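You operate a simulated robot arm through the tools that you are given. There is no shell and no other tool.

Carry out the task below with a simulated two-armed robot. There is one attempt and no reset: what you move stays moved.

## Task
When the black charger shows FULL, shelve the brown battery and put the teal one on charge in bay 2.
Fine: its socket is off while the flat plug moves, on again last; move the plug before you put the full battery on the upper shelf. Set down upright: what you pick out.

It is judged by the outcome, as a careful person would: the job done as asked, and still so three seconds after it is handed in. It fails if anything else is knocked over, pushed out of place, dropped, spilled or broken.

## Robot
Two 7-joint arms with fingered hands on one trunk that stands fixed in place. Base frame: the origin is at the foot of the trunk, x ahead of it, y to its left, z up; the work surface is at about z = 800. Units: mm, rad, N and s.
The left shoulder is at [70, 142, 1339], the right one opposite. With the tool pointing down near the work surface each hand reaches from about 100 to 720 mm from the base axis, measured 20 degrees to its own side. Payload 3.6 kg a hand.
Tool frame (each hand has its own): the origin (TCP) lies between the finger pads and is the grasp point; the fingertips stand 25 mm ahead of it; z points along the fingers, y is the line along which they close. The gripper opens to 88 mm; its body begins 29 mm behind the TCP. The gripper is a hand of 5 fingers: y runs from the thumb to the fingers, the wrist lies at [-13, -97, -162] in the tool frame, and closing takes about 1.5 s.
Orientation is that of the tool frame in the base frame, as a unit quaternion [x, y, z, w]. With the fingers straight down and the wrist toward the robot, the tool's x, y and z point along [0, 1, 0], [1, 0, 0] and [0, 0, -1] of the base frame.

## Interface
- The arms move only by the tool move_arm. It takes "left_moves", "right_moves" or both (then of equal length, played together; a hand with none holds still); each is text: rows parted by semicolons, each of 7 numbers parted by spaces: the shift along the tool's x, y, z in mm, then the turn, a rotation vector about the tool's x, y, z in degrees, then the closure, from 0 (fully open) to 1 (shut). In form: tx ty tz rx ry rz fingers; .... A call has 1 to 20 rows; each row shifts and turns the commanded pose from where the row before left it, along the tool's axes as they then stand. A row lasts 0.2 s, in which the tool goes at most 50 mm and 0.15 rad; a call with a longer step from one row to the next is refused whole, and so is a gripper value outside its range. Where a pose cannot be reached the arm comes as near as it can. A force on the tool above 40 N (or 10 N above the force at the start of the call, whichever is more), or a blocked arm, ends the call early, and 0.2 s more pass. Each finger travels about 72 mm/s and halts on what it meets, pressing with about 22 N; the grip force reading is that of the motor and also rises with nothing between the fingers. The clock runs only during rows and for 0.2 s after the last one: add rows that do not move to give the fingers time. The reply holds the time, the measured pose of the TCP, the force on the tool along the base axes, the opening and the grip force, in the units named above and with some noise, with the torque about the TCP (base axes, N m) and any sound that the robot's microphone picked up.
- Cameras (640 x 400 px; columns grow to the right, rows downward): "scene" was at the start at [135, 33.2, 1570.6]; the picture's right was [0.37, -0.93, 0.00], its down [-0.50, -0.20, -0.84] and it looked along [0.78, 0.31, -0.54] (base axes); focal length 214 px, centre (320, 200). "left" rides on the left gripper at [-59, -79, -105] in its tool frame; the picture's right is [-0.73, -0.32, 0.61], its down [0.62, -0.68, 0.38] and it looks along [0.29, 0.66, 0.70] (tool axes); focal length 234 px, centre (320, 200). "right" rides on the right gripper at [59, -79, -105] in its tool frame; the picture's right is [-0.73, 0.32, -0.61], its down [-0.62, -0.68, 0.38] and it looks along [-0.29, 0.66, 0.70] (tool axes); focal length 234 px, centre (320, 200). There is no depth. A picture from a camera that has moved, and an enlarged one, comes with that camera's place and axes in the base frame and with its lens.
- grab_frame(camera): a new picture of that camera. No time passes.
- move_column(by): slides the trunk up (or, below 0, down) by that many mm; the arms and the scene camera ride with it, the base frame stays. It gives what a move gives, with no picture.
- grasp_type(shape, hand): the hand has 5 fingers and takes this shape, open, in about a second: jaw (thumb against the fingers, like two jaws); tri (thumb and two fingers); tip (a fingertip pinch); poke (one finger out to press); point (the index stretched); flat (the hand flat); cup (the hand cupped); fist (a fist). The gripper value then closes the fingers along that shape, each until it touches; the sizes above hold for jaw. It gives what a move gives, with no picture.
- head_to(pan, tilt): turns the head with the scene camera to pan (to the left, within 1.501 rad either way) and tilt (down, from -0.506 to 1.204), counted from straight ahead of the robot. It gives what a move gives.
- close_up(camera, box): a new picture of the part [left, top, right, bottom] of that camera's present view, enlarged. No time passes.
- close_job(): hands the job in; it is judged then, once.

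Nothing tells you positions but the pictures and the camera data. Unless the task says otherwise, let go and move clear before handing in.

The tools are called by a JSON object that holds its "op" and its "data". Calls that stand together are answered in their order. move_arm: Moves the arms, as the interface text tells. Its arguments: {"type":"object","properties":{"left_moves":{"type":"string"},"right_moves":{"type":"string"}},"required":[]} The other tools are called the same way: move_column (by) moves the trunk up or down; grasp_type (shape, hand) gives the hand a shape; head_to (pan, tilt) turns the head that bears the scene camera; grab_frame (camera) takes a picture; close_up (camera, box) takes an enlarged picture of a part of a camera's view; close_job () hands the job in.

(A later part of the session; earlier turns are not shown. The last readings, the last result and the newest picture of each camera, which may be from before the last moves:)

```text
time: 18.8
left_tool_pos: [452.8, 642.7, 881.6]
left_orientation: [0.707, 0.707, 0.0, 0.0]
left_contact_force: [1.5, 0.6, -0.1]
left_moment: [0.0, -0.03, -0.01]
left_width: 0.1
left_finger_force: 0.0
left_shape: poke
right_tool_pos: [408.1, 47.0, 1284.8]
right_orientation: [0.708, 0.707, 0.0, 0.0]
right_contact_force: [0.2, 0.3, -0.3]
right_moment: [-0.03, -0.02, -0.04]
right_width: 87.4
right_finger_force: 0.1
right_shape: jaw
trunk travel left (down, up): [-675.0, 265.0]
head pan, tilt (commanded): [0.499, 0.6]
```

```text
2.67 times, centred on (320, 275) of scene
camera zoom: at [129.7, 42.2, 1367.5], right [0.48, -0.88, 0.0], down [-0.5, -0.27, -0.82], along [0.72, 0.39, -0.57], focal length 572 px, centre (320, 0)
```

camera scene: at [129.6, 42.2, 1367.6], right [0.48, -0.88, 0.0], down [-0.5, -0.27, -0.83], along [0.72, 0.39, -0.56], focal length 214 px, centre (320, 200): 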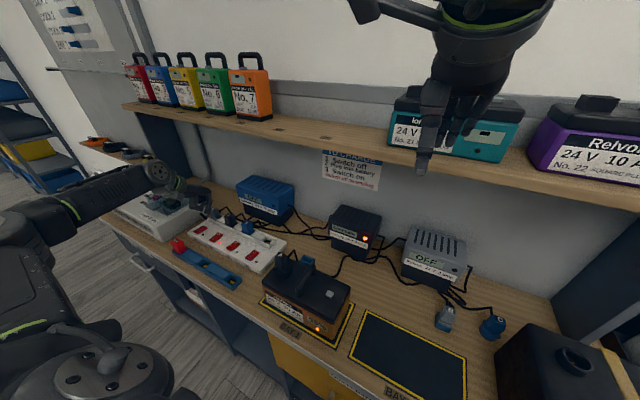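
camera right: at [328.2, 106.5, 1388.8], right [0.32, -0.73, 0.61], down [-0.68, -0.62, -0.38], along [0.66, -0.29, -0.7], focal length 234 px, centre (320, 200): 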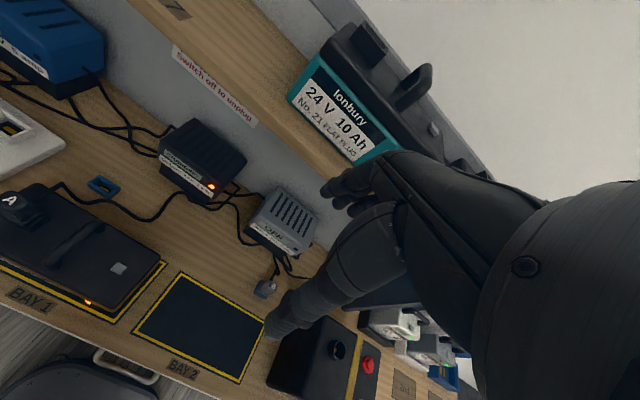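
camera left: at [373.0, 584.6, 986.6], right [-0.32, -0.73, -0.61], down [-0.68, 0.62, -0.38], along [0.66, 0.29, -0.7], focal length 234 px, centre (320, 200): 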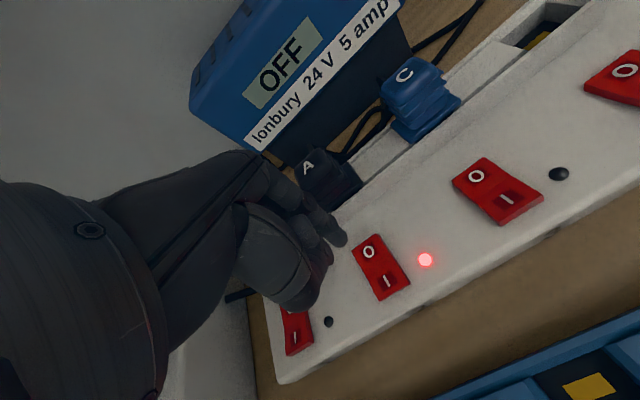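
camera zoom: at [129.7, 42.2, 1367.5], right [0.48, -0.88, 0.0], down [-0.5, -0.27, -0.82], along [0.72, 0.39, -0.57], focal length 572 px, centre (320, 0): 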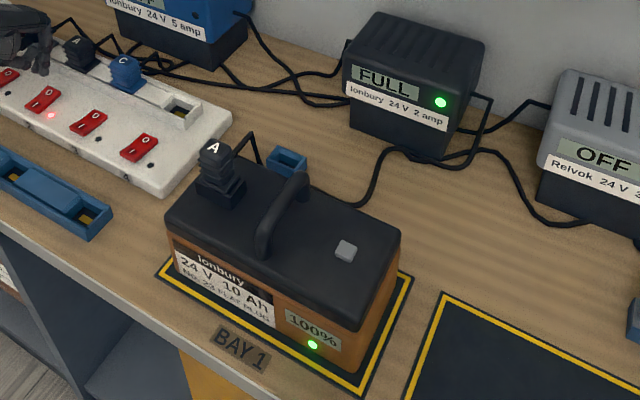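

The black charger now shows FULL and the brown battery reads 100%. I'll press the O half of switch 2 gently.

{"op": "move_arm", "data": {"left_moves": "0 0 10 0 0 0 0;0 0 8 0 0 0 0;0 0 4 0 0 0 0;0 0 4 0 0 0 0;0 0 3 0 0 0 0;0 0 3 0 0 0 0"}}

{"op": "grab_frame", "data": {"camera": "left"}}

{"op": "close_up", "data": {"camera": "scene", "box": [160, 190, 290, 290]}}

```text
time: 20.2
left_tool_pos: [453.6, 641.3, 854.8]
left_orientation: [0.707, 0.707, 0.003, 0.0]
left_contact_force: [2.0, 2.1, 13.6]
left_moment: [-0.03, -0.11, -0.01]
left_width: 0.2
left_finger_force: 0.1
left_shape: poke
right_tool_pos: [405.1, 45.3, 1285.7]
right_orientation: [0.707, 0.707, 0.002, -0.001]
right_contact_force: [0.5, -0.2, -0.2]
right_moment: [-0.03, 0.01, 0.0]
right_width: 87.3
right_finger_force: 0.0
right_shape: jaw
trunk travel left (down, up): [-675.0, 265.0]
head pan, tilt (commanded): [0.499, 0.6]
```

```text
taken
camera left: at [373.4, 582.8, 958.6], right [-0.32, -0.72, -0.61], down [-0.68, 0.62, -0.39], along [0.66, 0.29, -0.69], focal length 234 px, centre (320, 200)
```

left: 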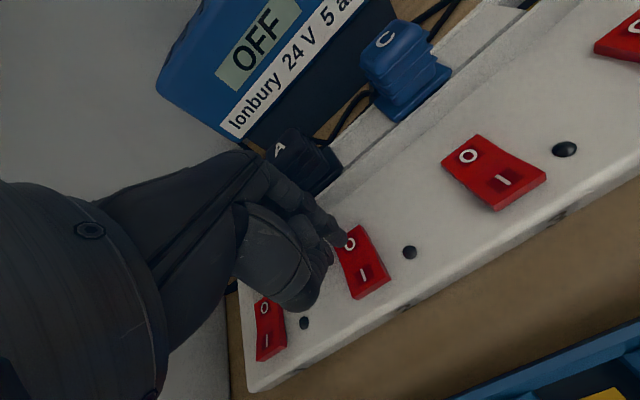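

```text
4.00 times, centred on (225, 240) of scene
camera zoom: at [128.3, 40.3, 1368.0], right [0.48, -0.88, 0.0], down [-0.5, -0.27, -0.83], along [0.73, 0.4, -0.56], focal length 858 px, centre (700, 40)
```

zoom: 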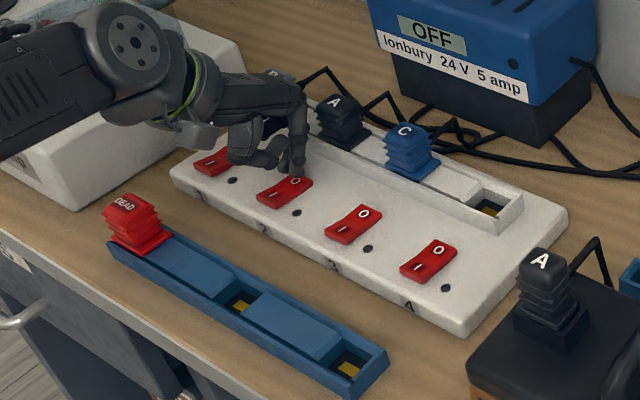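

The socket light is out and the rocker has flipped to O. I'll lift clear and check that the charger is off.

{"op": "move_arm", "data": {"left_moves": "0 0 -20 0 0 0 0;0 0 -40 0 0 0 0;0 0 -45 0 0 0 0;0 0 -45 0 0 0 0;0 0 0 0 0 0 0"}}

{"op": "grab_frame", "data": {"camera": "scene"}}

{"op": "close_up", "data": {"camera": "scene", "box": [160, 190, 400, 340]}}

```text
time: 21.4
left_tool_pos: [456.8, 642.1, 1001.6]
left_orientation: [0.707, 0.707, 0.0, 0.0]
left_contact_force: [-0.2, 0.6, -0.7]
left_moment: [0.01, -0.03, -0.01]
left_width: 0.0
left_finger_force: 0.0
left_shape: poke
right_tool_pos: [407.2, 48.1, 1286.2]
right_orientation: [0.708, 0.707, 0.0, 0.0]
right_contact_force: [-0.2, -0.6, -0.3]
right_moment: [0.0, 0.02, -0.01]
right_width: 87.7
right_finger_force: 0.2
right_shape: jaw
trunk travel left (down, up): [-675.0, 265.0]
head pan, tilt (commanded): [0.499, 0.6]
```

```text
taken
camera scene: at [129.7, 42.4, 1367.5], right [0.48, -0.88, 0.0], down [-0.5, -0.27, -0.82], along [0.72, 0.39, -0.57], focal length 214 px, centre (320, 200)
```

scene: 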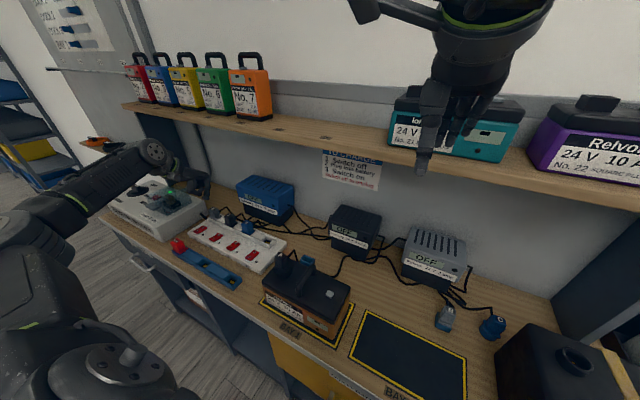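

```text
2.67 times, centred on (280, 265) of scene
camera zoom: at [129.7, 42.4, 1367.5], right [0.48, -0.88, 0.0], down [-0.5, -0.27, -0.82], along [0.72, 0.39, -0.57], focal length 572 px, centre (427, 27)
```

zoom: 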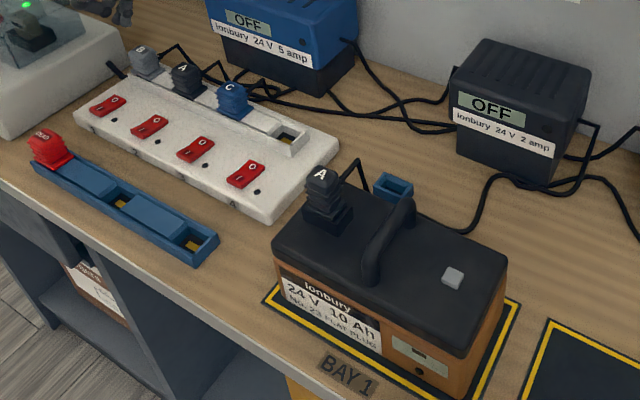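

The black charger now reads OFF. I'll bring the left hand back clear of the shelf, raise the trunk and get ready to fetch the teal battery with the right hand.

{"op": "move_arm", "data": {"left_moves": "-20 -30 0 0 0 0 0;-35 -30 0 0 0 0 0;-35 -30 0 0 0 0 0;-35 -10 0 0 0 0 0;-35 0 0 0 0 0 0;0 0 0 0 0 0 0"}}

{"op": "move_column", "data": {"by": 240}}

{"op": "head_to", "data": {"pan": -0.1, "tilt": 0.5}}

{"op": "grab_frame", "data": {"camera": "scene"}}

{"op": "grab_frame", "data": {"camera": "right"}}

```text
time: 22.8
left_tool_pos: [353.1, 481.2, 1000.5]
left_orientation: [0.707, 0.707, 0.001, 0.001]
left_contact_force: [-0.4, 0.1, -0.3]
left_moment: [0.01, -0.01, -0.04]
left_width: 0.0
left_finger_force: 0.1
left_shape: poke
right_tool_pos: [407.5, 48.6, 1285.8]
right_orientation: [0.708, 0.707, 0.0, -0.001]
right_contact_force: [0.8, -0.1, -0.4]
right_moment: [-0.05, 0.02, 0.0]
right_width: 87.5
right_finger_force: 0.0
right_shape: jaw
trunk travel left (down, up): [-675.0, 265.0]
head pan, tilt (commanded): [0.499, 0.6]
```

```text
time: 25.3
left_tool_pos: [354.3, 481.5, 1241.2]
left_orientation: [0.707, 0.707, 0.0, 0.0]
left_contact_force: [-0.7, -0.2, -0.1]
left_moment: [0.0, 0.02, -0.01]
left_width: 0.1
left_finger_force: 0.1
left_shape: poke
right_tool_pos: [408.4, 48.2, 1526.3]
right_orientation: [0.708, 0.707, 0.0, 0.0]
right_contact_force: [0.4, 0.3, 0.2]
right_moment: [0.03, 0.03, 0.0]
right_width: 87.6
right_finger_force: 0.2
right_shape: jaw
trunk travel left (down, up): [-915.0, 25.0]
head pan, tilt (commanded): [0.499, 0.6]
```

```text
time: 26.3
left_tool_pos: [354.9, 481.5, 1241.7]
left_orientation: [0.707, 0.707, 0.0, 0.0]
left_contact_force: [0.0, 0.1, 0.0]
left_moment: [-0.02, 0.0, -0.02]
left_width: 0.0
left_finger_force: 0.1
left_shape: poke
right_tool_pos: [407.9, 48.0, 1524.9]
right_orientation: [0.708, 0.706, 0.001, 0.0]
right_contact_force: [0.3, 0.0, 0.4]
right_moment: [0.02, -0.01, 0.01]
right_width: 87.4
right_finger_force: 0.1
right_shape: jaw
trunk travel left (down, up): [-915.0, 25.0]
head pan, tilt (commanded): [-0.099, 0.499]
```

```text
taken
camera scene: at [142.5, -9.0, 1616.6], right [-0.1, -1.0, 0.0], down [-0.48, 0.05, -0.88], along [0.87, -0.09, -0.48], focal length 214 px, centre (320, 200)
```

scene: 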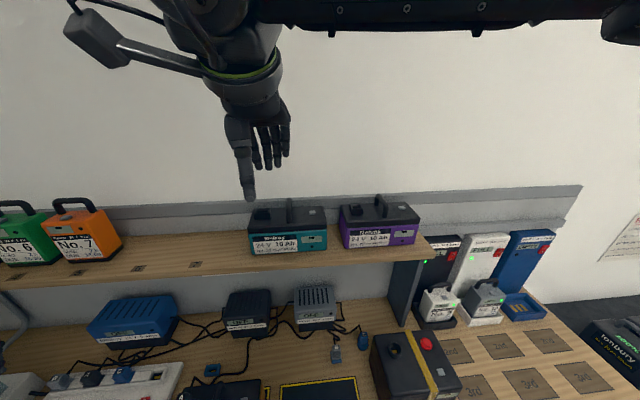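

```text
taken
camera right: at [328.2, 106.6, 1628.8], right [0.32, -0.73, 0.61], down [-0.68, -0.62, -0.38], along [0.66, -0.29, -0.7], focal length 234 px, centre (320, 200)
```

right: 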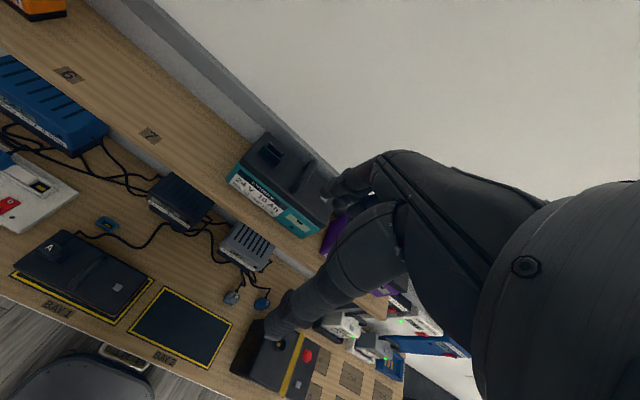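

I'll zoom in on the teal battery's handle to fix its position.

{"op": "close_up", "data": {"camera": "scene", "box": [230, 180, 342, 250]}}

{"op": "close_up", "data": {"camera": "right", "box": [200, 100, 360, 240]}}

{"op": "close_up", "data": {"camera": "scene", "box": [320, 180, 432, 250]}}

```text
5.71 times, centred on (286, 215) of scene
camera zoom: at [142.5, -9.0, 1616.6], right [-0.1, -1.0, 0.0], down [-0.48, 0.05, -0.88], along [0.87, -0.09, -0.48], focal length 1226 px, centre (514, 114)
```

zoom: 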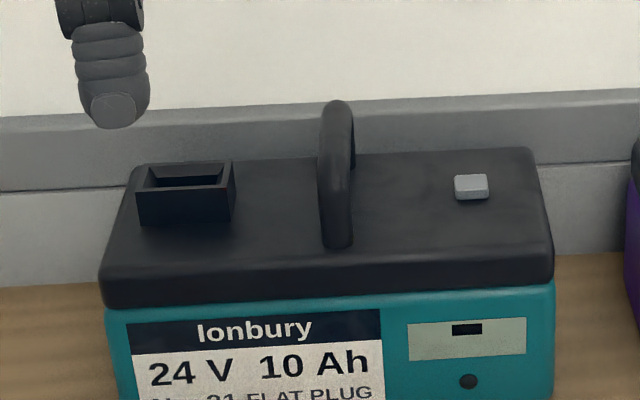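

```text
2.86 times, centred on (280, 170) of right
camera zoom: at [328.2, 106.6, 1628.8], right [0.32, -0.73, 0.61], down [-0.68, -0.62, -0.38], along [0.66, -0.29, -0.7], focal length 669 px, centre (434, 286)
```

zoom: 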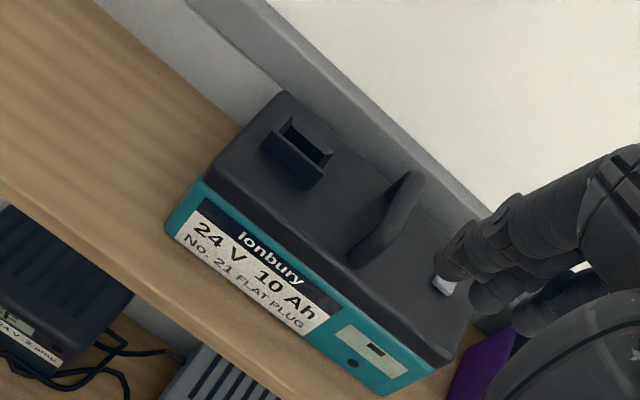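

```text
5.71 times, centred on (376, 215) of scene
camera zoom: at [142.5, -9.0, 1616.6], right [-0.1, -1.0, 0.0], down [-0.48, 0.05, -0.88], along [0.87, -0.09, -0.48], focal length 1226 px, centre (0, 114)
```

zoom: 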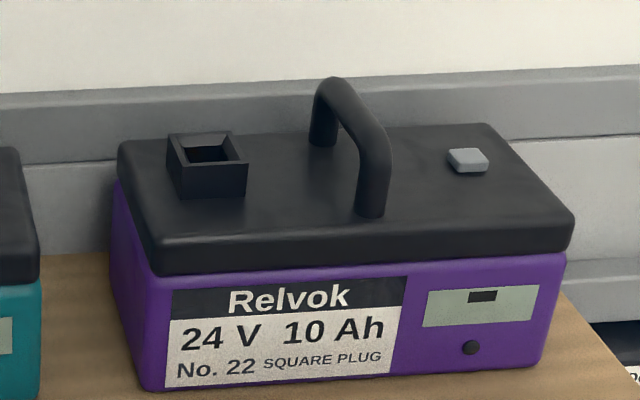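

The teal handle runs front to back at y≈24, x≈609–677, with its top near z≈1336. I'll turn the right hand 90° so the fingers close across it, and bring it high above the handle.

{"op": "move_arm", "data": {"right_moves": "0 0 0 0 0 -8.182 0;0 0 0 0 0 -8.182 0;0 0 0 0 0 -8.182 0;0 0 0 0 0 -8.182 0;0 0 0 0 0 -8.182 0;0 0 0 0 0 -8.182 0;0 0 0 0 0 -8.182 0;0 0 0 0 0 -8.182 0;0 0 0 0 0 -8.182 0;0 0 0 0 0 -8.182 0;0 0 0 0 0 -8.18 0;-39.2 -4 12 0 0 0 0;-39.2 -4 12 0 0 0 0;-39.2 -4 12 0 0 0 0;-39.2 -4 12 0 0 0 0;-39.2 -4 12 0 0 0 0;-39.2 -4 12 0 0 0 0;0 0 0 0 0 0 0"}}

{"op": "grab_frame", "data": {"camera": "scene"}}

{"op": "grab_frame", "data": {"camera": "right"}}

```text
time: 30.1
left_tool_pos: [354.3, 479.5, 1241.7]
left_orientation: [0.707, 0.707, 0.001, 0.0]
left_contact_force: [-0.1, 0.4, 0.0]
left_moment: [0.0, 0.01, -0.02]
left_width: 0.1
left_finger_force: 0.0
left_shape: poke
right_tool_pos: [350.8, 88.0, 1388.3]
right_orientation: [0.003, 1.0, 0.001, 0.0]
right_contact_force: [0.0, 0.4, -0.1]
right_moment: [-0.01, 0.02, 0.03]
right_width: 87.7
right_finger_force: 0.0
right_shape: jaw
right hand out of reach, approached as far as the arm can: row 9, 10, 11, 12, 13, 14, 15, 16, 17
trunk travel left (down, up): [-915.0, 25.0]
head pan, tilt (commanded): [-0.099, 0.499]
```

```text
taken
camera scene: at [142.2, -9.1, 1616.7], right [-0.1, -0.99, 0.0], down [-0.48, 0.05, -0.88], along [0.87, -0.09, -0.48], focal length 214 px, centre (320, 200)
```

scene: 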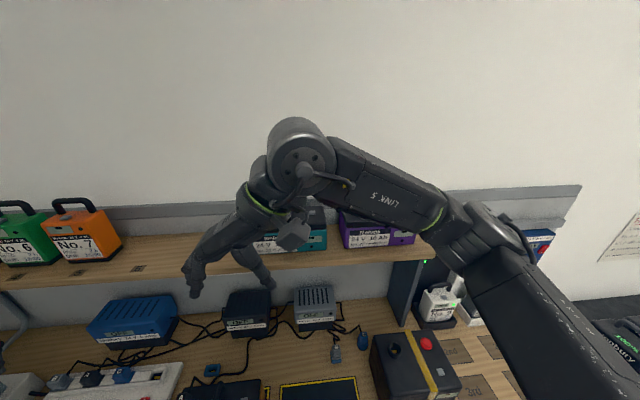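

```text
taken
camera right: at [291.9, 9.9, 1492.5], right [0.73, 0.32, 0.61], down [0.62, -0.68, -0.38], along [0.29, 0.66, -0.7], focal length 234 px, centre (320, 200)
```

right: 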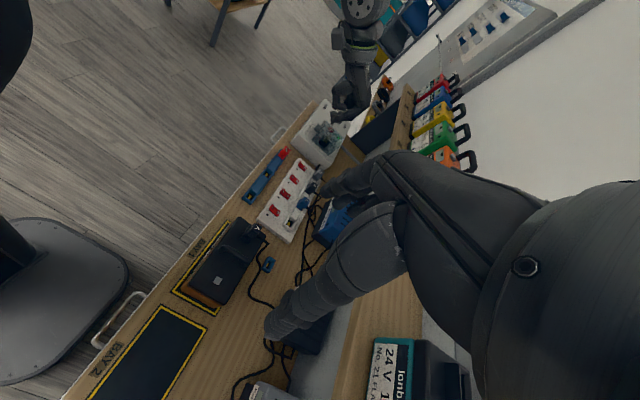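

The quarter turn with the hand that high ran out of reach, and the hand stopped at about (351, 88, 1388) with the right orientation, clear of everything. I'll check where the commanded pose stands before going on.

{"op": "move_arm", "data": {"right_moves": "0 0 0 0 0 0 0;0 0 0 0 0 0 0"}}

```text
time: 30.7
left_tool_pos: [354.4, 481.5, 1241.5]
left_orientation: [0.707, 0.707, 0.0, 0.0]
left_contact_force: [-0.2, -0.9, 1.0]
left_moment: [0.0, 0.0, 0.01]
left_width: 0.0
left_finger_force: 0.1
left_shape: poke
right_tool_pos: [351.5, 88.2, 1388.8]
right_orientation: [0.002, 1.0, 0.0, 0.0]
right_contact_force: [0.0, 0.7, -0.5]
right_moment: [-0.01, -0.03, -0.02]
right_width: 87.8
right_finger_force: 0.0
right_shape: jaw
trunk travel left (down, up): [-915.0, 25.0]
head pan, tilt (commanded): [-0.099, 0.499]
```

The command resets to the reached pose, so I can probe from here. I'll try moving forward at this height, which is still above the handle top.

{"op": "move_arm", "data": {"right_moves": "-30 0 0 0 0 0 0;-30 0 0 0 0 0 0;-30 0 0 0 0 0 0;0 0 0 0 0 0 0"}}

```text
time: 31.7
left_tool_pos: [354.0, 480.6, 1240.6]
left_orientation: [0.707, 0.707, 0.0, -0.001]
left_contact_force: [-0.1, 0.5, -0.2]
left_moment: [0.01, 0.0, -0.03]
left_width: 0.1
left_finger_force: 0.1
left_shape: poke
right_tool_pos: [353.9, 93.6, 1385.7]
right_orientation: [0.003, 1.0, 0.001, 0.0]
right_contact_force: [-0.5, -0.2, 0.0]
right_moment: [0.0, 0.0, 0.0]
right_width: 87.6
right_finger_force: 0.1
right_shape: jaw
right hand out of reach, approached as far as the arm can: row 1, 2, 3
trunk travel left (down, up): [-915.0, 25.0]
head pan, tilt (commanded): [-0.099, 0.499]
```

That yaw direction is at a wrist limit for forward targets. I'll try the other one (thumb on the left, fingers on the right), turning in free space.

{"op": "move_arm", "data": {"right_moves": "0 0 0 0 0 8.18 0;0 0 0 0 0 8.18 0;0 0 0 0 0 8.18 0;0 0 0 0 0 8.18 0;0 0 0 0 0 8.18 0;0 0 0 0 0 8.18 0;0 0 0 0 0 8.18 0;0 0 0 0 0 8.18 0;0 0 0 0 0 8.18 0;0 0 0 0 0 8.18 0;0 0 0 0 0 8.2 0;0 0 0 0 0 8.18 0;0 0 0 0 0 8.18 0;0 0 0 0 0 8.18 0;0 0 0 0 0 8.18 0;0 0 0 0 0 8.18 0;0 0 0 0 0 8.18 0;0 0 0 0 0 8.18 0;0 0 0 0 0 8.18 0;0 0 0 0 0 8.18 0"}}

{"op": "grab_frame", "data": {"camera": "scene"}}

```text
time: 35.5
left_tool_pos: [355.3, 481.4, 1241.3]
left_orientation: [0.707, 0.707, 0.0, 0.001]
left_contact_force: [0.2, 0.2, -0.4]
left_moment: [-0.02, 0.0, 0.03]
left_width: 0.0
left_finger_force: 0.0
left_shape: poke
right_tool_pos: [362.2, 75.2, 1368.3]
right_orientation: [0.961, 0.259, -0.053, -0.081]
right_contact_force: [0.2, 0.5, -0.8]
right_moment: [-0.03, 0.04, 0.0]
right_width: 88.0
right_finger_force: 0.0
right_shape: jaw
right hand out of reach, approached as far as the arm can: row 18, 19
trunk travel left (down, up): [-915.0, 25.0]
head pan, tilt (commanded): [-0.099, 0.499]
stopped in row 19 (right hand): the arm was blocked; the commanded pose is now the measured one
```

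```text
taken
camera scene: at [143.0, -1.5, 1613.8], right [-0.01, -1.0, 0.0], down [-0.51, 0.01, -0.86], along [0.86, -0.01, -0.51], focal length 214 px, centre (320, 200)
```

scene: 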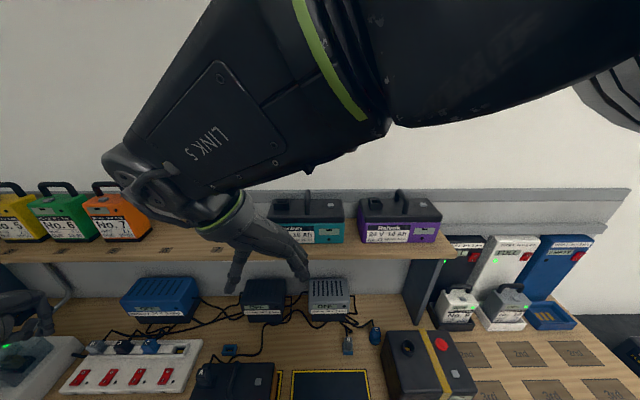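

The forearm came up against the head, so I'll back out to the default orientation. From there I'll try a forward-tilted approach that needs less wrist bend.

{"op": "move_arm", "data": {"right_moves": "0 0 0 -1.42 -0.30 -7.46 0;0 0 0 -1.42 -0.30 -7.46 0;0 0 0 -1.42 -0.30 -7.46 0;0 0 0 -1.42 -0.30 -7.46 0;0 0 0 -1.42 -0.30 -7.46 0;0 0 0 -1.42 -0.30 -7.46 0;0 0 0 -1.42 -0.30 -7.46 0;0 0 0 -1.42 -0.30 -7.46 0;0 0 0 0 0 0 0"}}

{"op": "grab_frame", "data": {"camera": "scene"}}

```text
time: 37.5
left_tool_pos: [355.0, 481.3, 1241.2]
left_orientation: [0.707, 0.707, 0.0, 0.0]
left_contact_force: [-0.6, -0.4, -0.1]
left_moment: [0.03, 0.01, 0.0]
left_width: 0.0
left_finger_force: 0.0
left_shape: poke
right_tool_pos: [361.1, 75.3, 1367.0]
right_orientation: [0.706, 0.708, 0.0, 0.003]
right_contact_force: [0.4, 0.0, 0.6]
right_moment: [-0.01, -0.01, -0.02]
right_width: 87.5
right_finger_force: 0.0
right_shape: jaw
trunk travel left (down, up): [-915.0, 25.0]
head pan, tilt (commanded): [-0.099, 0.499]
```

```text
taken
camera scene: at [142.5, -9.0, 1616.6], right [-0.1, -0.99, 0.0], down [-0.48, 0.05, -0.88], along [0.87, -0.09, -0.48], focal length 214 px, centre (320, 200)
```

scene: 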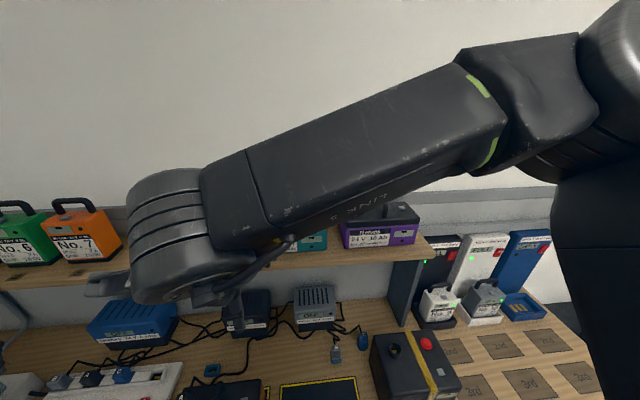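

The head is back in place and the hand is at default orientation. I'll move forward a bit and roll into a pose with the fingers pointing 45° down-forward and closing across y, still short of the shelf items.

{"op": "move_arm", "data": {"right_moves": "-16 35 -13 0 0 0 0;-16 35 -13 0 0 0 0;-16 35 -13 0 0 0 0;-16 35 -13 0 0 0 0;0 0 0 -2.93 -2.93 -7.08 0;0 0 0 -2.93 -2.93 -7.08 0;0 0 0 -2.93 -2.93 -7.08 0;0 0 0 -2.93 -2.93 -7.08 0;0 0 0 -2.93 -2.93 -7.08 0;0 0 0 -2.93 -2.93 -7.08 0;0 0 0 -2.93 -2.93 -7.08 0;0 0 0 -2.93 -2.93 -7.08 0;0 0 0 -2.93 -2.93 -7.08 0;0 0 0 -2.93 -2.93 -7.08 0;0 0 0 -2.93 -2.93 -7.08 0;0 0 0 -2.93 -2.93 -7.08 0;0 0 0 0 0 0 0"}}

{"op": "grab_frame", "data": {"camera": "scene"}}

```text
time: 41.1
left_tool_pos: [354.9, 481.7, 1240.9]
left_orientation: [0.708, 0.707, 0.0, 0.0]
left_contact_force: [0.7, 0.0, 0.0]
left_moment: [0.02, -0.05, 0.01]
left_width: 0.0
left_finger_force: 0.1
left_shape: poke
right_tool_pos: [500.3, 12.2, 1420.1]
right_orientation: [0.132, 0.933, 0.0, 0.334]
right_contact_force: [-0.5, 0.8, -0.5]
right_moment: [-0.01, 0.0, -0.01]
right_width: 88.2
right_finger_force: 0.1
right_shape: jaw
right hand out of reach, approached as far as the arm can: row 15, 16
trunk travel left (down, up): [-915.0, 25.0]
head pan, tilt (commanded): [-0.099, 0.499]
```

```text
taken
camera scene: at [142.6, -9.4, 1616.6], right [-0.1, -0.99, 0.0], down [-0.48, 0.05, -0.88], along [0.87, -0.09, -0.48], focal length 214 px, centre (320, 200)
```

scene: 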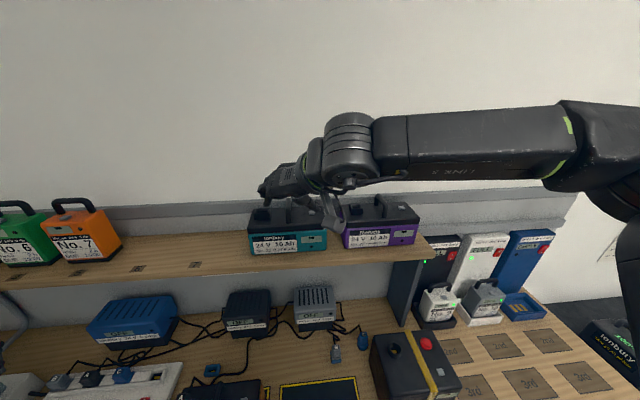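

This tilted pose is almost fully reachable (about 15° short in yaw), with the position exact. I'll move to a pre-grasp point above and in front of the teal handle, half close the fingers so they miss the port collar, and try to finish the rotation there.

{"op": "move_arm", "data": {"right_moves": "-15.6 11.8 25.4 0 0 0 0.2;-15.6 11.8 25.4 0 0 0 0.4;-15.5 11.8 25.5 0 0 0 0.5;0 0 0 -2.9 -2.77 -7.0 0.5;0 0 0 -2.9 -2.77 -7.0 0.5;0 0 0 0 0 0 0.5;0 0 0 0 0 0 0.5"}}

{"op": "grab_frame", "data": {"camera": "scene"}}

{"op": "grab_frame", "data": {"camera": "right"}}

```text
time: 42.8
left_tool_pos: [353.8, 481.2, 1240.6]
left_orientation: [0.707, 0.707, -0.001, 0.0]
left_contact_force: [0.0, 0.4, 0.1]
left_moment: [0.01, 0.01, 0.04]
left_width: 0.0
left_finger_force: 0.2
left_shape: poke
right_tool_pos: [520.2, 16.0, 1414.3]
right_orientation: [0.133, 0.934, -0.001, 0.333]
right_contact_force: [0.3, 0.3, 0.2]
right_moment: [-0.01, 0.0, -0.04]
right_width: 44.3
right_finger_force: 0.0
right_shape: jaw
right hand out of reach, approached as far as the arm can: row 1, 2, 3, 4, 5
trunk travel left (down, up): [-915.0, 25.0]
head pan, tilt (commanded): [-0.099, 0.499]
```

```text
taken
camera scene: at [142.5, -9.0, 1616.6], right [-0.1, -0.99, 0.0], down [-0.48, 0.05, -0.88], along [0.87, -0.09, -0.48], focal length 214 px, centre (320, 200)
```

scene: 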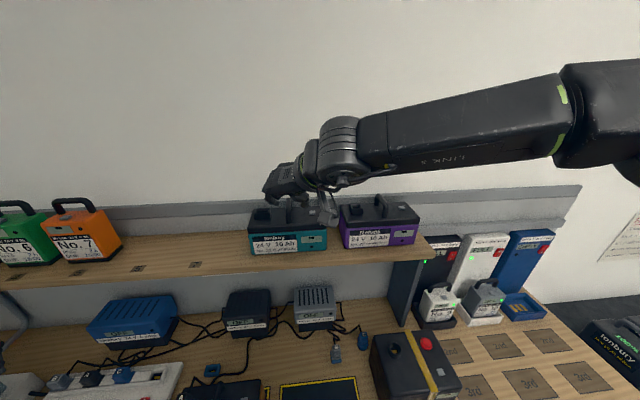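

```text
taken
camera right: at [392.0, -35.7, 1450.7], right [0.24, 0.19, 0.95], down [0.53, -0.85, 0.03], along [0.81, 0.5, -0.3], focal length 234 px, centre (320, 200)
```

right: 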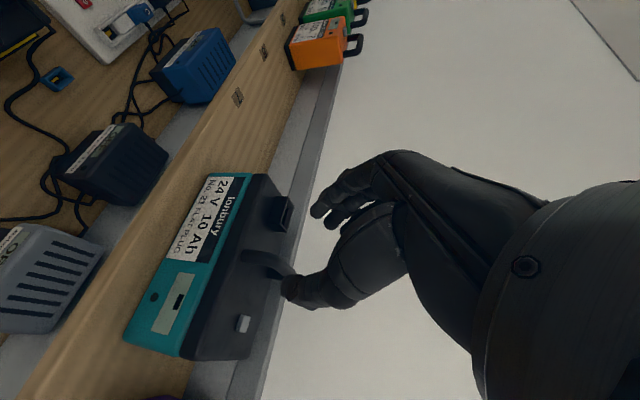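

That tilt only reaches x≈520, because the shelf is high relative to the shoulders. A flatter approach (fingers about 20° below horizontal) lines up with the forearm better, and the spare fingers end up above the bar, so I'll try that.

{"op": "move_arm", "data": {"right_moves": "0 0 0 -1.76 -6.08 -2.51 0.5;0 0 0 -1.76 -6.08 -2.51 0.5;0 0 0 -1.76 -6.08 -2.51 0.5;0 0 0 -1.76 -6.08 -2.51 0.5;0 0 0 -1.76 -6.08 -2.51 0.5;9.4 2.7 21.9 0 0 0 0.5;9.4 2.7 21.9 0 0 0 0.5;9.4 2.7 21.9 0 0 0 0.5;0 0 0 0 0 0 0.5"}}

{"op": "grab_frame", "data": {"camera": "scene"}}

{"op": "grab_frame", "data": {"camera": "right"}}

```text
time: 44.8
left_tool_pos: [353.7, 482.4, 1240.8]
left_orientation: [0.707, 0.707, 0.0, 0.0]
left_contact_force: [-0.1, 0.6, -0.3]
left_moment: [0.02, -0.01, 0.0]
left_width: 0.0
left_finger_force: 0.1
left_shape: poke
right_tool_pos: [573.7, 22.8, 1363.8]
right_orientation: [-0.001, 0.82, -0.002, 0.572]
right_contact_force: [0.1, 0.3, 0.1]
right_moment: [-0.01, -0.01, -0.06]
right_width: 44.5
right_finger_force: 0.0
right_shape: jaw
trunk travel left (down, up): [-915.0, 25.0]
head pan, tilt (commanded): [-0.099, 0.499]
```

```text
taken
camera scene: at [142.3, -9.1, 1616.6], right [-0.1, -0.99, 0.0], down [-0.48, 0.05, -0.88], along [0.87, -0.09, -0.48], focal length 214 px, centre (320, 200)
```

scene: 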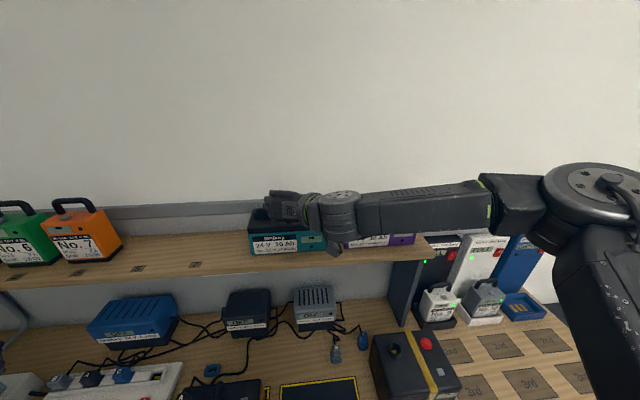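

```text
taken
camera right: at [454.2, -54.4, 1343.6], right [-0.32, 0.32, 0.89], down [0.57, -0.68, 0.46], along [0.75, 0.66, 0.03], focal length 234 px, centre (320, 200)
```

right: 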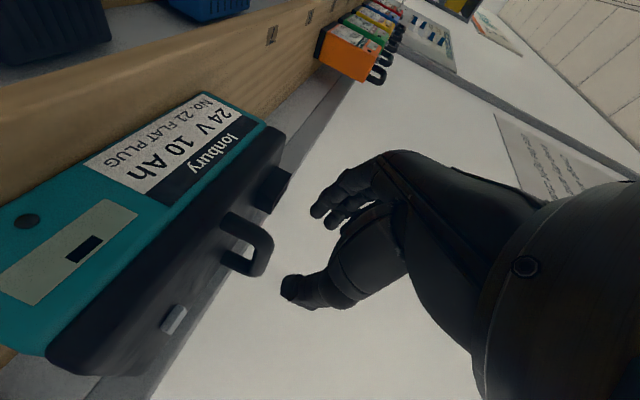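

This pose is reached exactly, with fingers pointing forward, index lowest and closing across y. I'll zoom in to check the alignment with the handle before advancing.

{"op": "close_up", "data": {"camera": "right", "box": [180, 150, 400, 330]}}

{"op": "close_up", "data": {"camera": "scene", "box": [230, 170, 358, 270]}}

```text
2.22 times, centred on (290, 240) of right
camera zoom: at [454.2, -54.4, 1343.6], right [-0.32, 0.32, 0.89], down [0.57, -0.68, 0.46], along [0.75, 0.66, 0.03], focal length 520 px, centre (387, 111)
```

zoom: 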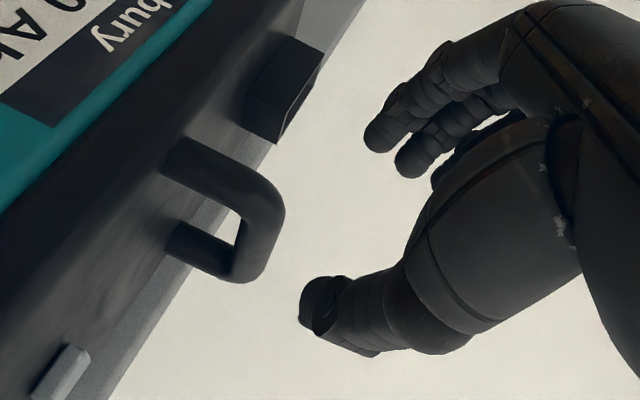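

```text
4.00 times, centred on (294, 220) of scene
camera zoom: at [142.3, -9.1, 1616.6], right [-0.1, -0.99, 0.0], down [-0.48, 0.05, -0.88], along [0.87, -0.09, -0.48], focal length 858 px, centre (424, 120)
```

zoom: 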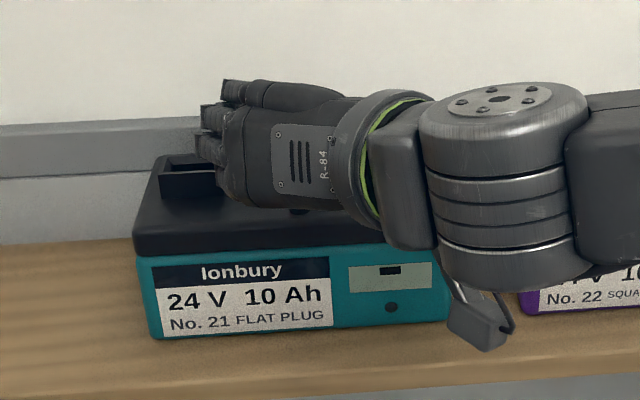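

The handle is where I predicted. I'll narrow the hand to about 33 mm so the left fingers stay off the port collar, and advance most of the way.

{"op": "move_arm", "data": {"right_moves": "0 0 0 0 0 0 0.62;1 0.3 16 0 0 0 0.62;2 0.3 16 0 0 0 0.62;2 0.3 16 0 0 0 0.62;0 0 0 0 0 0 0.62"}}

{"op": "close_up", "data": {"camera": "right", "box": [180, 150, 400, 330]}}

{"op": "close_up", "data": {"camera": "scene", "box": [230, 170, 358, 270]}}

```text
time: 46.0
left_tool_pos: [354.9, 482.3, 1240.7]
left_orientation: [0.707, 0.707, -0.001, 0.0]
left_contact_force: [0.1, -0.1, 0.6]
left_moment: [0.02, -0.01, 0.0]
left_width: 0.0
left_finger_force: 0.0
left_shape: poke
right_tool_pos: [616.2, 23.7, 1344.2]
right_orientation: [0.0, 0.82, -0.001, 0.573]
right_contact_force: [-0.1, 0.3, -0.1]
right_moment: [-0.01, -0.03, -0.03]
right_width: 33.7
right_finger_force: 0.1
right_shape: jaw
trunk travel left (down, up): [-915.0, 25.0]
head pan, tilt (commanded): [-0.099, 0.499]
```

```text
2.22 times, centred on (290, 240) of right
camera zoom: at [497.4, -54.5, 1323.2], right [-0.32, 0.32, 0.89], down [0.57, -0.68, 0.45], along [0.75, 0.66, 0.03], focal length 520 px, centre (387, 111)
```

zoom: 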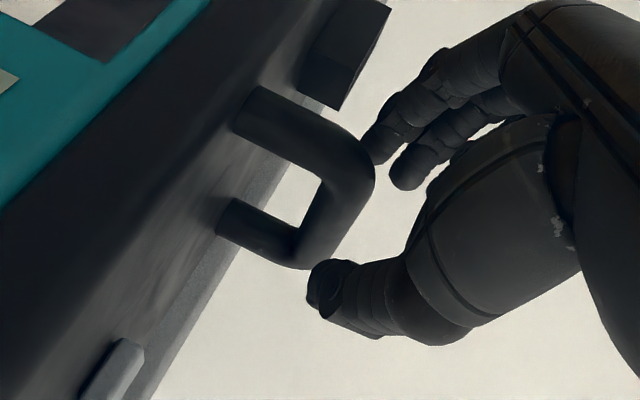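

```text
4.00 times, centred on (294, 220) of scene
camera zoom: at [142.4, -9.2, 1616.6], right [-0.1, -0.99, 0.0], down [-0.48, 0.05, -0.88], along [0.87, -0.09, -0.48], focal length 858 px, centre (424, 120)
```

zoom: 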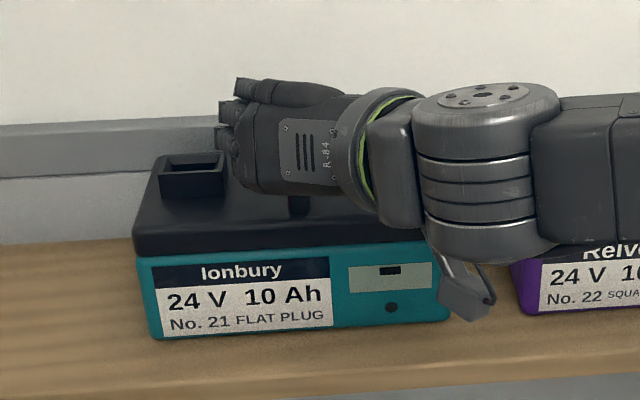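

Bar and fingers look well centred with no contact force. I'll advance the last 30 mm onto the handle slowly.

{"op": "move_arm", "data": {"right_moves": "1.6 0.1 10.1 0 0 0 0.62;1.6 0.1 10.1 0 0 0 0.62;1.6 0.1 10.1 0 0 0 0.62;0 0 0 0 0 0 0.62"}}

{"op": "close_up", "data": {"camera": "right", "box": [180, 100, 420, 300]}}

{"op": "close_up", "data": {"camera": "scene", "box": [230, 170, 358, 270]}}

```text
time: 47.0
left_tool_pos: [354.6, 481.4, 1240.2]
left_orientation: [0.707, 0.707, -0.001, 0.0]
left_contact_force: [-0.2, 0.0, 0.0]
left_moment: [-0.01, -0.01, 0.03]
left_width: 0.0
left_finger_force: 0.1
left_shape: poke
right_tool_pos: [643.5, 23.6, 1326.6]
right_orientation: [0.0, 0.82, -0.001, 0.573]
right_contact_force: [0.4, 0.1, -0.2]
right_moment: [-0.02, -0.01, 0.03]
right_width: 33.9
right_finger_force: 0.1
right_shape: jaw
trunk travel left (down, up): [-915.0, 25.0]
head pan, tilt (commanded): [-0.099, 0.499]
```

```text
2.00 times, centred on (300, 200) of right
camera zoom: at [524.9, -53.5, 1307.6], right [-0.32, 0.32, 0.89], down [0.57, -0.68, 0.45], along [0.75, 0.66, 0.03], focal length 468 px, centre (360, 200)
```

zoom: 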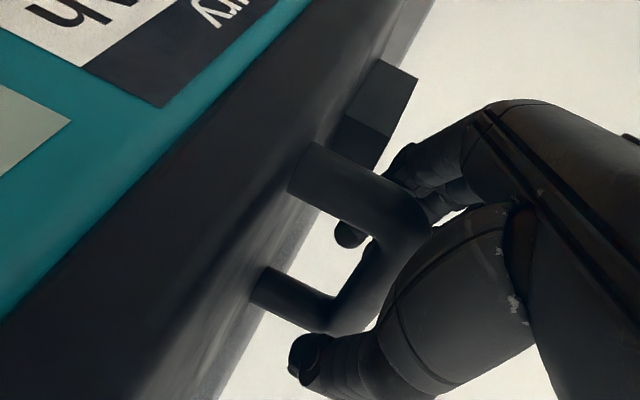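

```text
4.00 times, centred on (294, 220) of scene
camera zoom: at [142.6, -9.2, 1616.6], right [-0.1, -0.99, 0.0], down [-0.48, 0.05, -0.88], along [0.87, -0.09, -0.48], focal length 858 px, centre (424, 120)
```

zoom: 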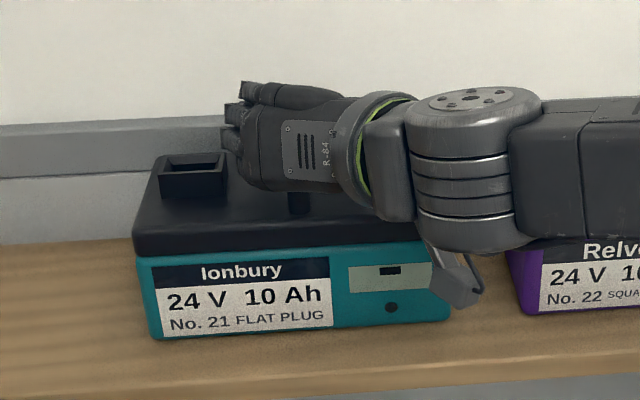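

The bar now lies between thumb and fingers with no contact force. I'll close the grip.

{"op": "move_arm", "data": {"right_moves": "0 0 0 0 0 0 0.75;0 0 0 0 0 0 0.9;0 0 0 0 0 0 1;0 0 0 0 0 0 1;0 0 0 0 0 0 1;0 0 0 0 0 0 1;0 0 0 0 0 0 1;0 0 0 0 0 0 1"}}

{"op": "close_up", "data": {"camera": "right", "box": [180, 100, 420, 300]}}

{"op": "close_up", "data": {"camera": "scene", "box": [230, 170, 358, 270]}}

```text
time: 48.8
left_tool_pos: [354.6, 481.9, 1240.5]
left_orientation: [0.707, 0.708, 0.0, 0.0]
left_contact_force: [0.2, 0.5, -0.1]
left_moment: [-0.03, -0.02, 0.02]
left_width: 0.0
left_finger_force: 0.0
left_shape: poke
right_tool_pos: [644.9, 24.4, 1328.1]
right_orientation: [0.0, 0.82, -0.002, 0.572]
right_contact_force: [-1.2, 0.7, -0.1]
right_moment: [-0.07, 0.04, 0.01]
right_width: 4.0
right_finger_force: 22.5
right_shape: jaw
trunk travel left (down, up): [-915.0, 25.0]
head pan, tilt (commanded): [-0.099, 0.499]
```

```text
2.00 times, centred on (300, 200) of right
camera zoom: at [525.7, -53.6, 1307.0], right [-0.32, 0.32, 0.89], down [0.57, -0.68, 0.45], along [0.75, 0.66, 0.03], focal length 468 px, centre (360, 200)
```

zoom: 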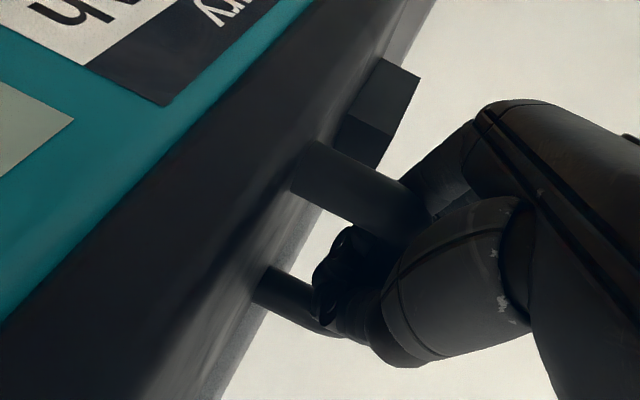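

```text
4.00 times, centred on (294, 220) of scene
camera zoom: at [143.8, -9.2, 1616.5], right [-0.1, -0.99, 0.0], down [-0.48, 0.05, -0.88], along [0.87, -0.09, -0.48], focal length 858 px, centre (424, 120)
```

zoom: 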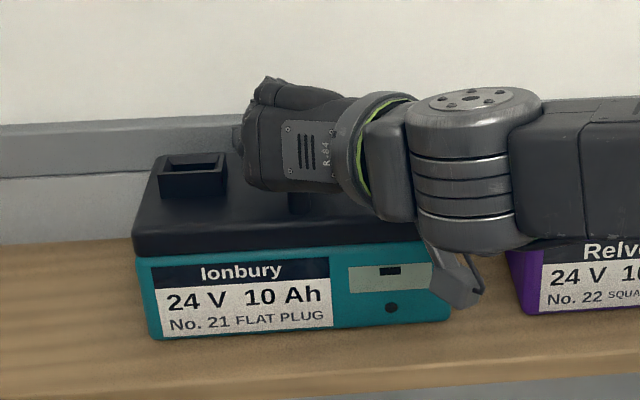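

The fingers have wrapped the bar at 22 N. I'll lift gently and watch the weight and the attitude.

{"op": "move_arm", "data": {"right_moves": "-2.8 0 -1.0 0 0 0 1;-4.7 0 -1.7 0 0 0 1;-4.7 0 -1.7 0 0 0 1;-4.7 0 -1.7 0 0 0 1;-4.7 0 -1.7 0 0 0 1;0 0 0 0 0 0 1"}}

{"op": "close_up", "data": {"camera": "right", "box": [180, 100, 420, 300]}}

{"op": "close_up", "data": {"camera": "scene", "box": [230, 170, 358, 270]}}

```text
time: 50.1
left_tool_pos: [356.4, 482.4, 1240.7]
left_orientation: [0.707, 0.707, -0.001, -0.001]
left_contact_force: [0.5, 0.3, 0.7]
left_moment: [0.02, 0.01, 0.03]
left_width: 0.0
left_finger_force: 0.1
left_shape: poke
right_tool_pos: [646.6, 22.9, 1349.4]
right_orientation: [0.0, 0.82, -0.001, 0.572]
right_contact_force: [-0.3, -0.5, -14.4]
right_moment: [-0.05, 0.09, -0.03]
right_width: 3.6
right_finger_force: 21.7
right_shape: jaw
trunk travel left (down, up): [-915.0, 25.0]
head pan, tilt (commanded): [-0.099, 0.499]
```

```text
2.00 times, centred on (300, 200) of right
camera zoom: at [527.6, -55.1, 1329.9], right [-0.32, 0.32, 0.89], down [0.57, -0.68, 0.45], along [0.75, 0.66, 0.03], focal length 468 px, centre (360, 200)
```

zoom: 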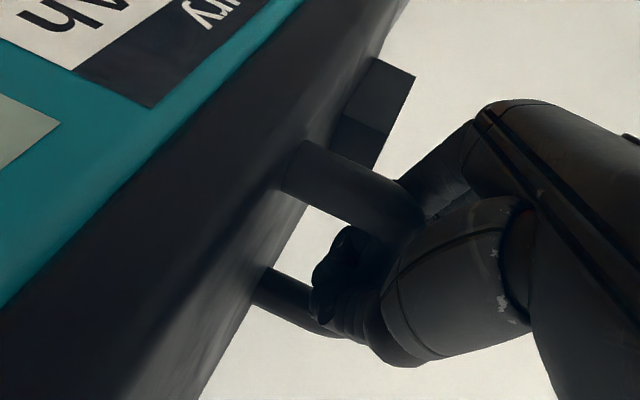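

```text
4.00 times, centred on (294, 220) of scene
camera zoom: at [145.7, -9.2, 1616.3], right [-0.1, -0.99, 0.0], down [-0.48, 0.05, -0.88], along [0.87, -0.09, -0.48], focal length 858 px, centre (424, 120)
```

zoom: 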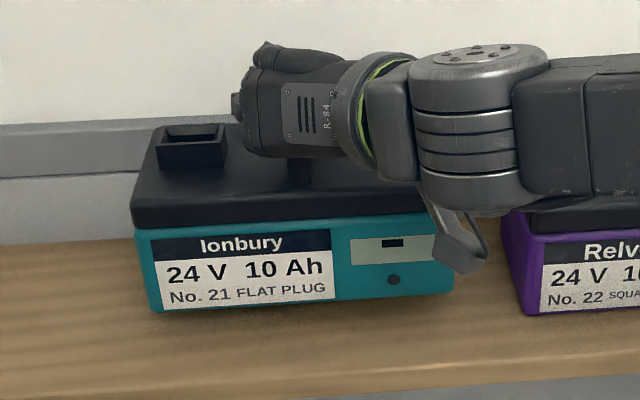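

The teal battery is up, level, at about 14 N. I'll draw it straight back off the shelf while raising the left hand, so the trunk can be lowered safely.

{"op": "move_arm", "data": {"right_moves": "-4.4 0 -6.4 0 0 0 1;1.3 0 -15.5 0 0 0 1;4.0 0 -23.2 0 0 0 1;5.5 0 -24.2 0 0 0 1;8.2 0 -22.6 0 0 0 1;8.2 0 -22.6 0 0 0 1;8.2 0 -22.6 0 0 0 1;8.2 0 -22.6 0 0 0 1;8.2 0 -22.6 0 0 0 1;6.8 0 -18.8 0 0 0 1;3.4 0 -9.4 0 0 0 1;0 0 0 0 0 0 1", "left_moves": "0 0 -15 0 0 0 0;0 0 -25 0 0 0 0;0 0 -30 0 0 0 0;0 0 -30 0 0 0 0;0 0 -30 0 0 0 0;0 0 -30 0 0 0 0;0 0 -30 0 0 0 0;0 0 -30 0 0 0 0;0 0 -30 0 0 0 0;0 0 -20 0 0 0 0;0 0 -15 0 0 0 0;0 0 0 0 0 0 0"}}

{"op": "grab_frame", "data": {"camera": "scene"}}

{"op": "grab_frame", "data": {"camera": "right"}}

```text
time: 52.8
left_tool_pos: [358.3, 481.4, 1526.8]
left_orientation: [0.708, 0.707, -0.001, 0.0]
left_contact_force: [-0.6, -0.8, -0.1]
left_moment: [0.02, 0.0, 0.02]
left_width: 0.1
left_finger_force: 0.0
left_shape: poke
right_tool_pos: [428.1, 25.6, 1367.9]
right_orientation: [0.001, 0.82, -0.002, 0.572]
right_contact_force: [0.3, 0.0, -13.9]
right_moment: [-0.02, 0.13, 0.0]
right_width: 3.9
right_finger_force: 22.5
right_shape: jaw
trunk travel left (down, up): [-915.0, 25.0]
head pan, tilt (commanded): [-0.099, 0.499]
```

```text
taken
camera scene: at [145.4, -8.6, 1616.3], right [-0.1, -0.99, 0.0], down [-0.48, 0.05, -0.88], along [0.87, -0.09, -0.48], focal length 214 px, centre (320, 200)
```

scene: 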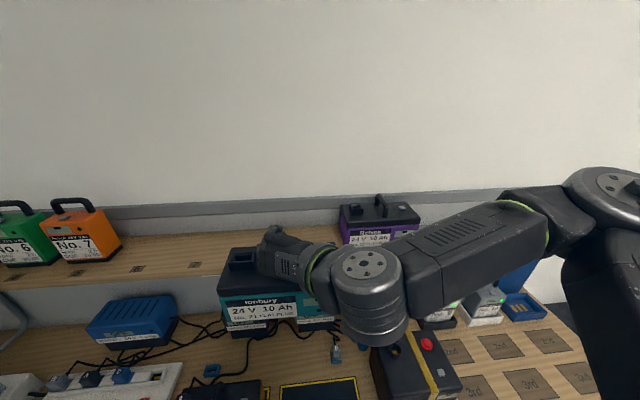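

```text
taken
camera right: at [308.6, -53.4, 1347.6], right [-0.32, 0.32, 0.89], down [0.57, -0.68, 0.45], along [0.75, 0.66, 0.03], focal length 234 px, centre (320, 200)
```

right: 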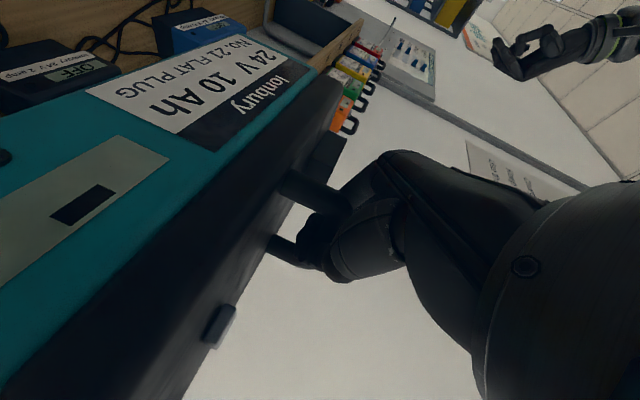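

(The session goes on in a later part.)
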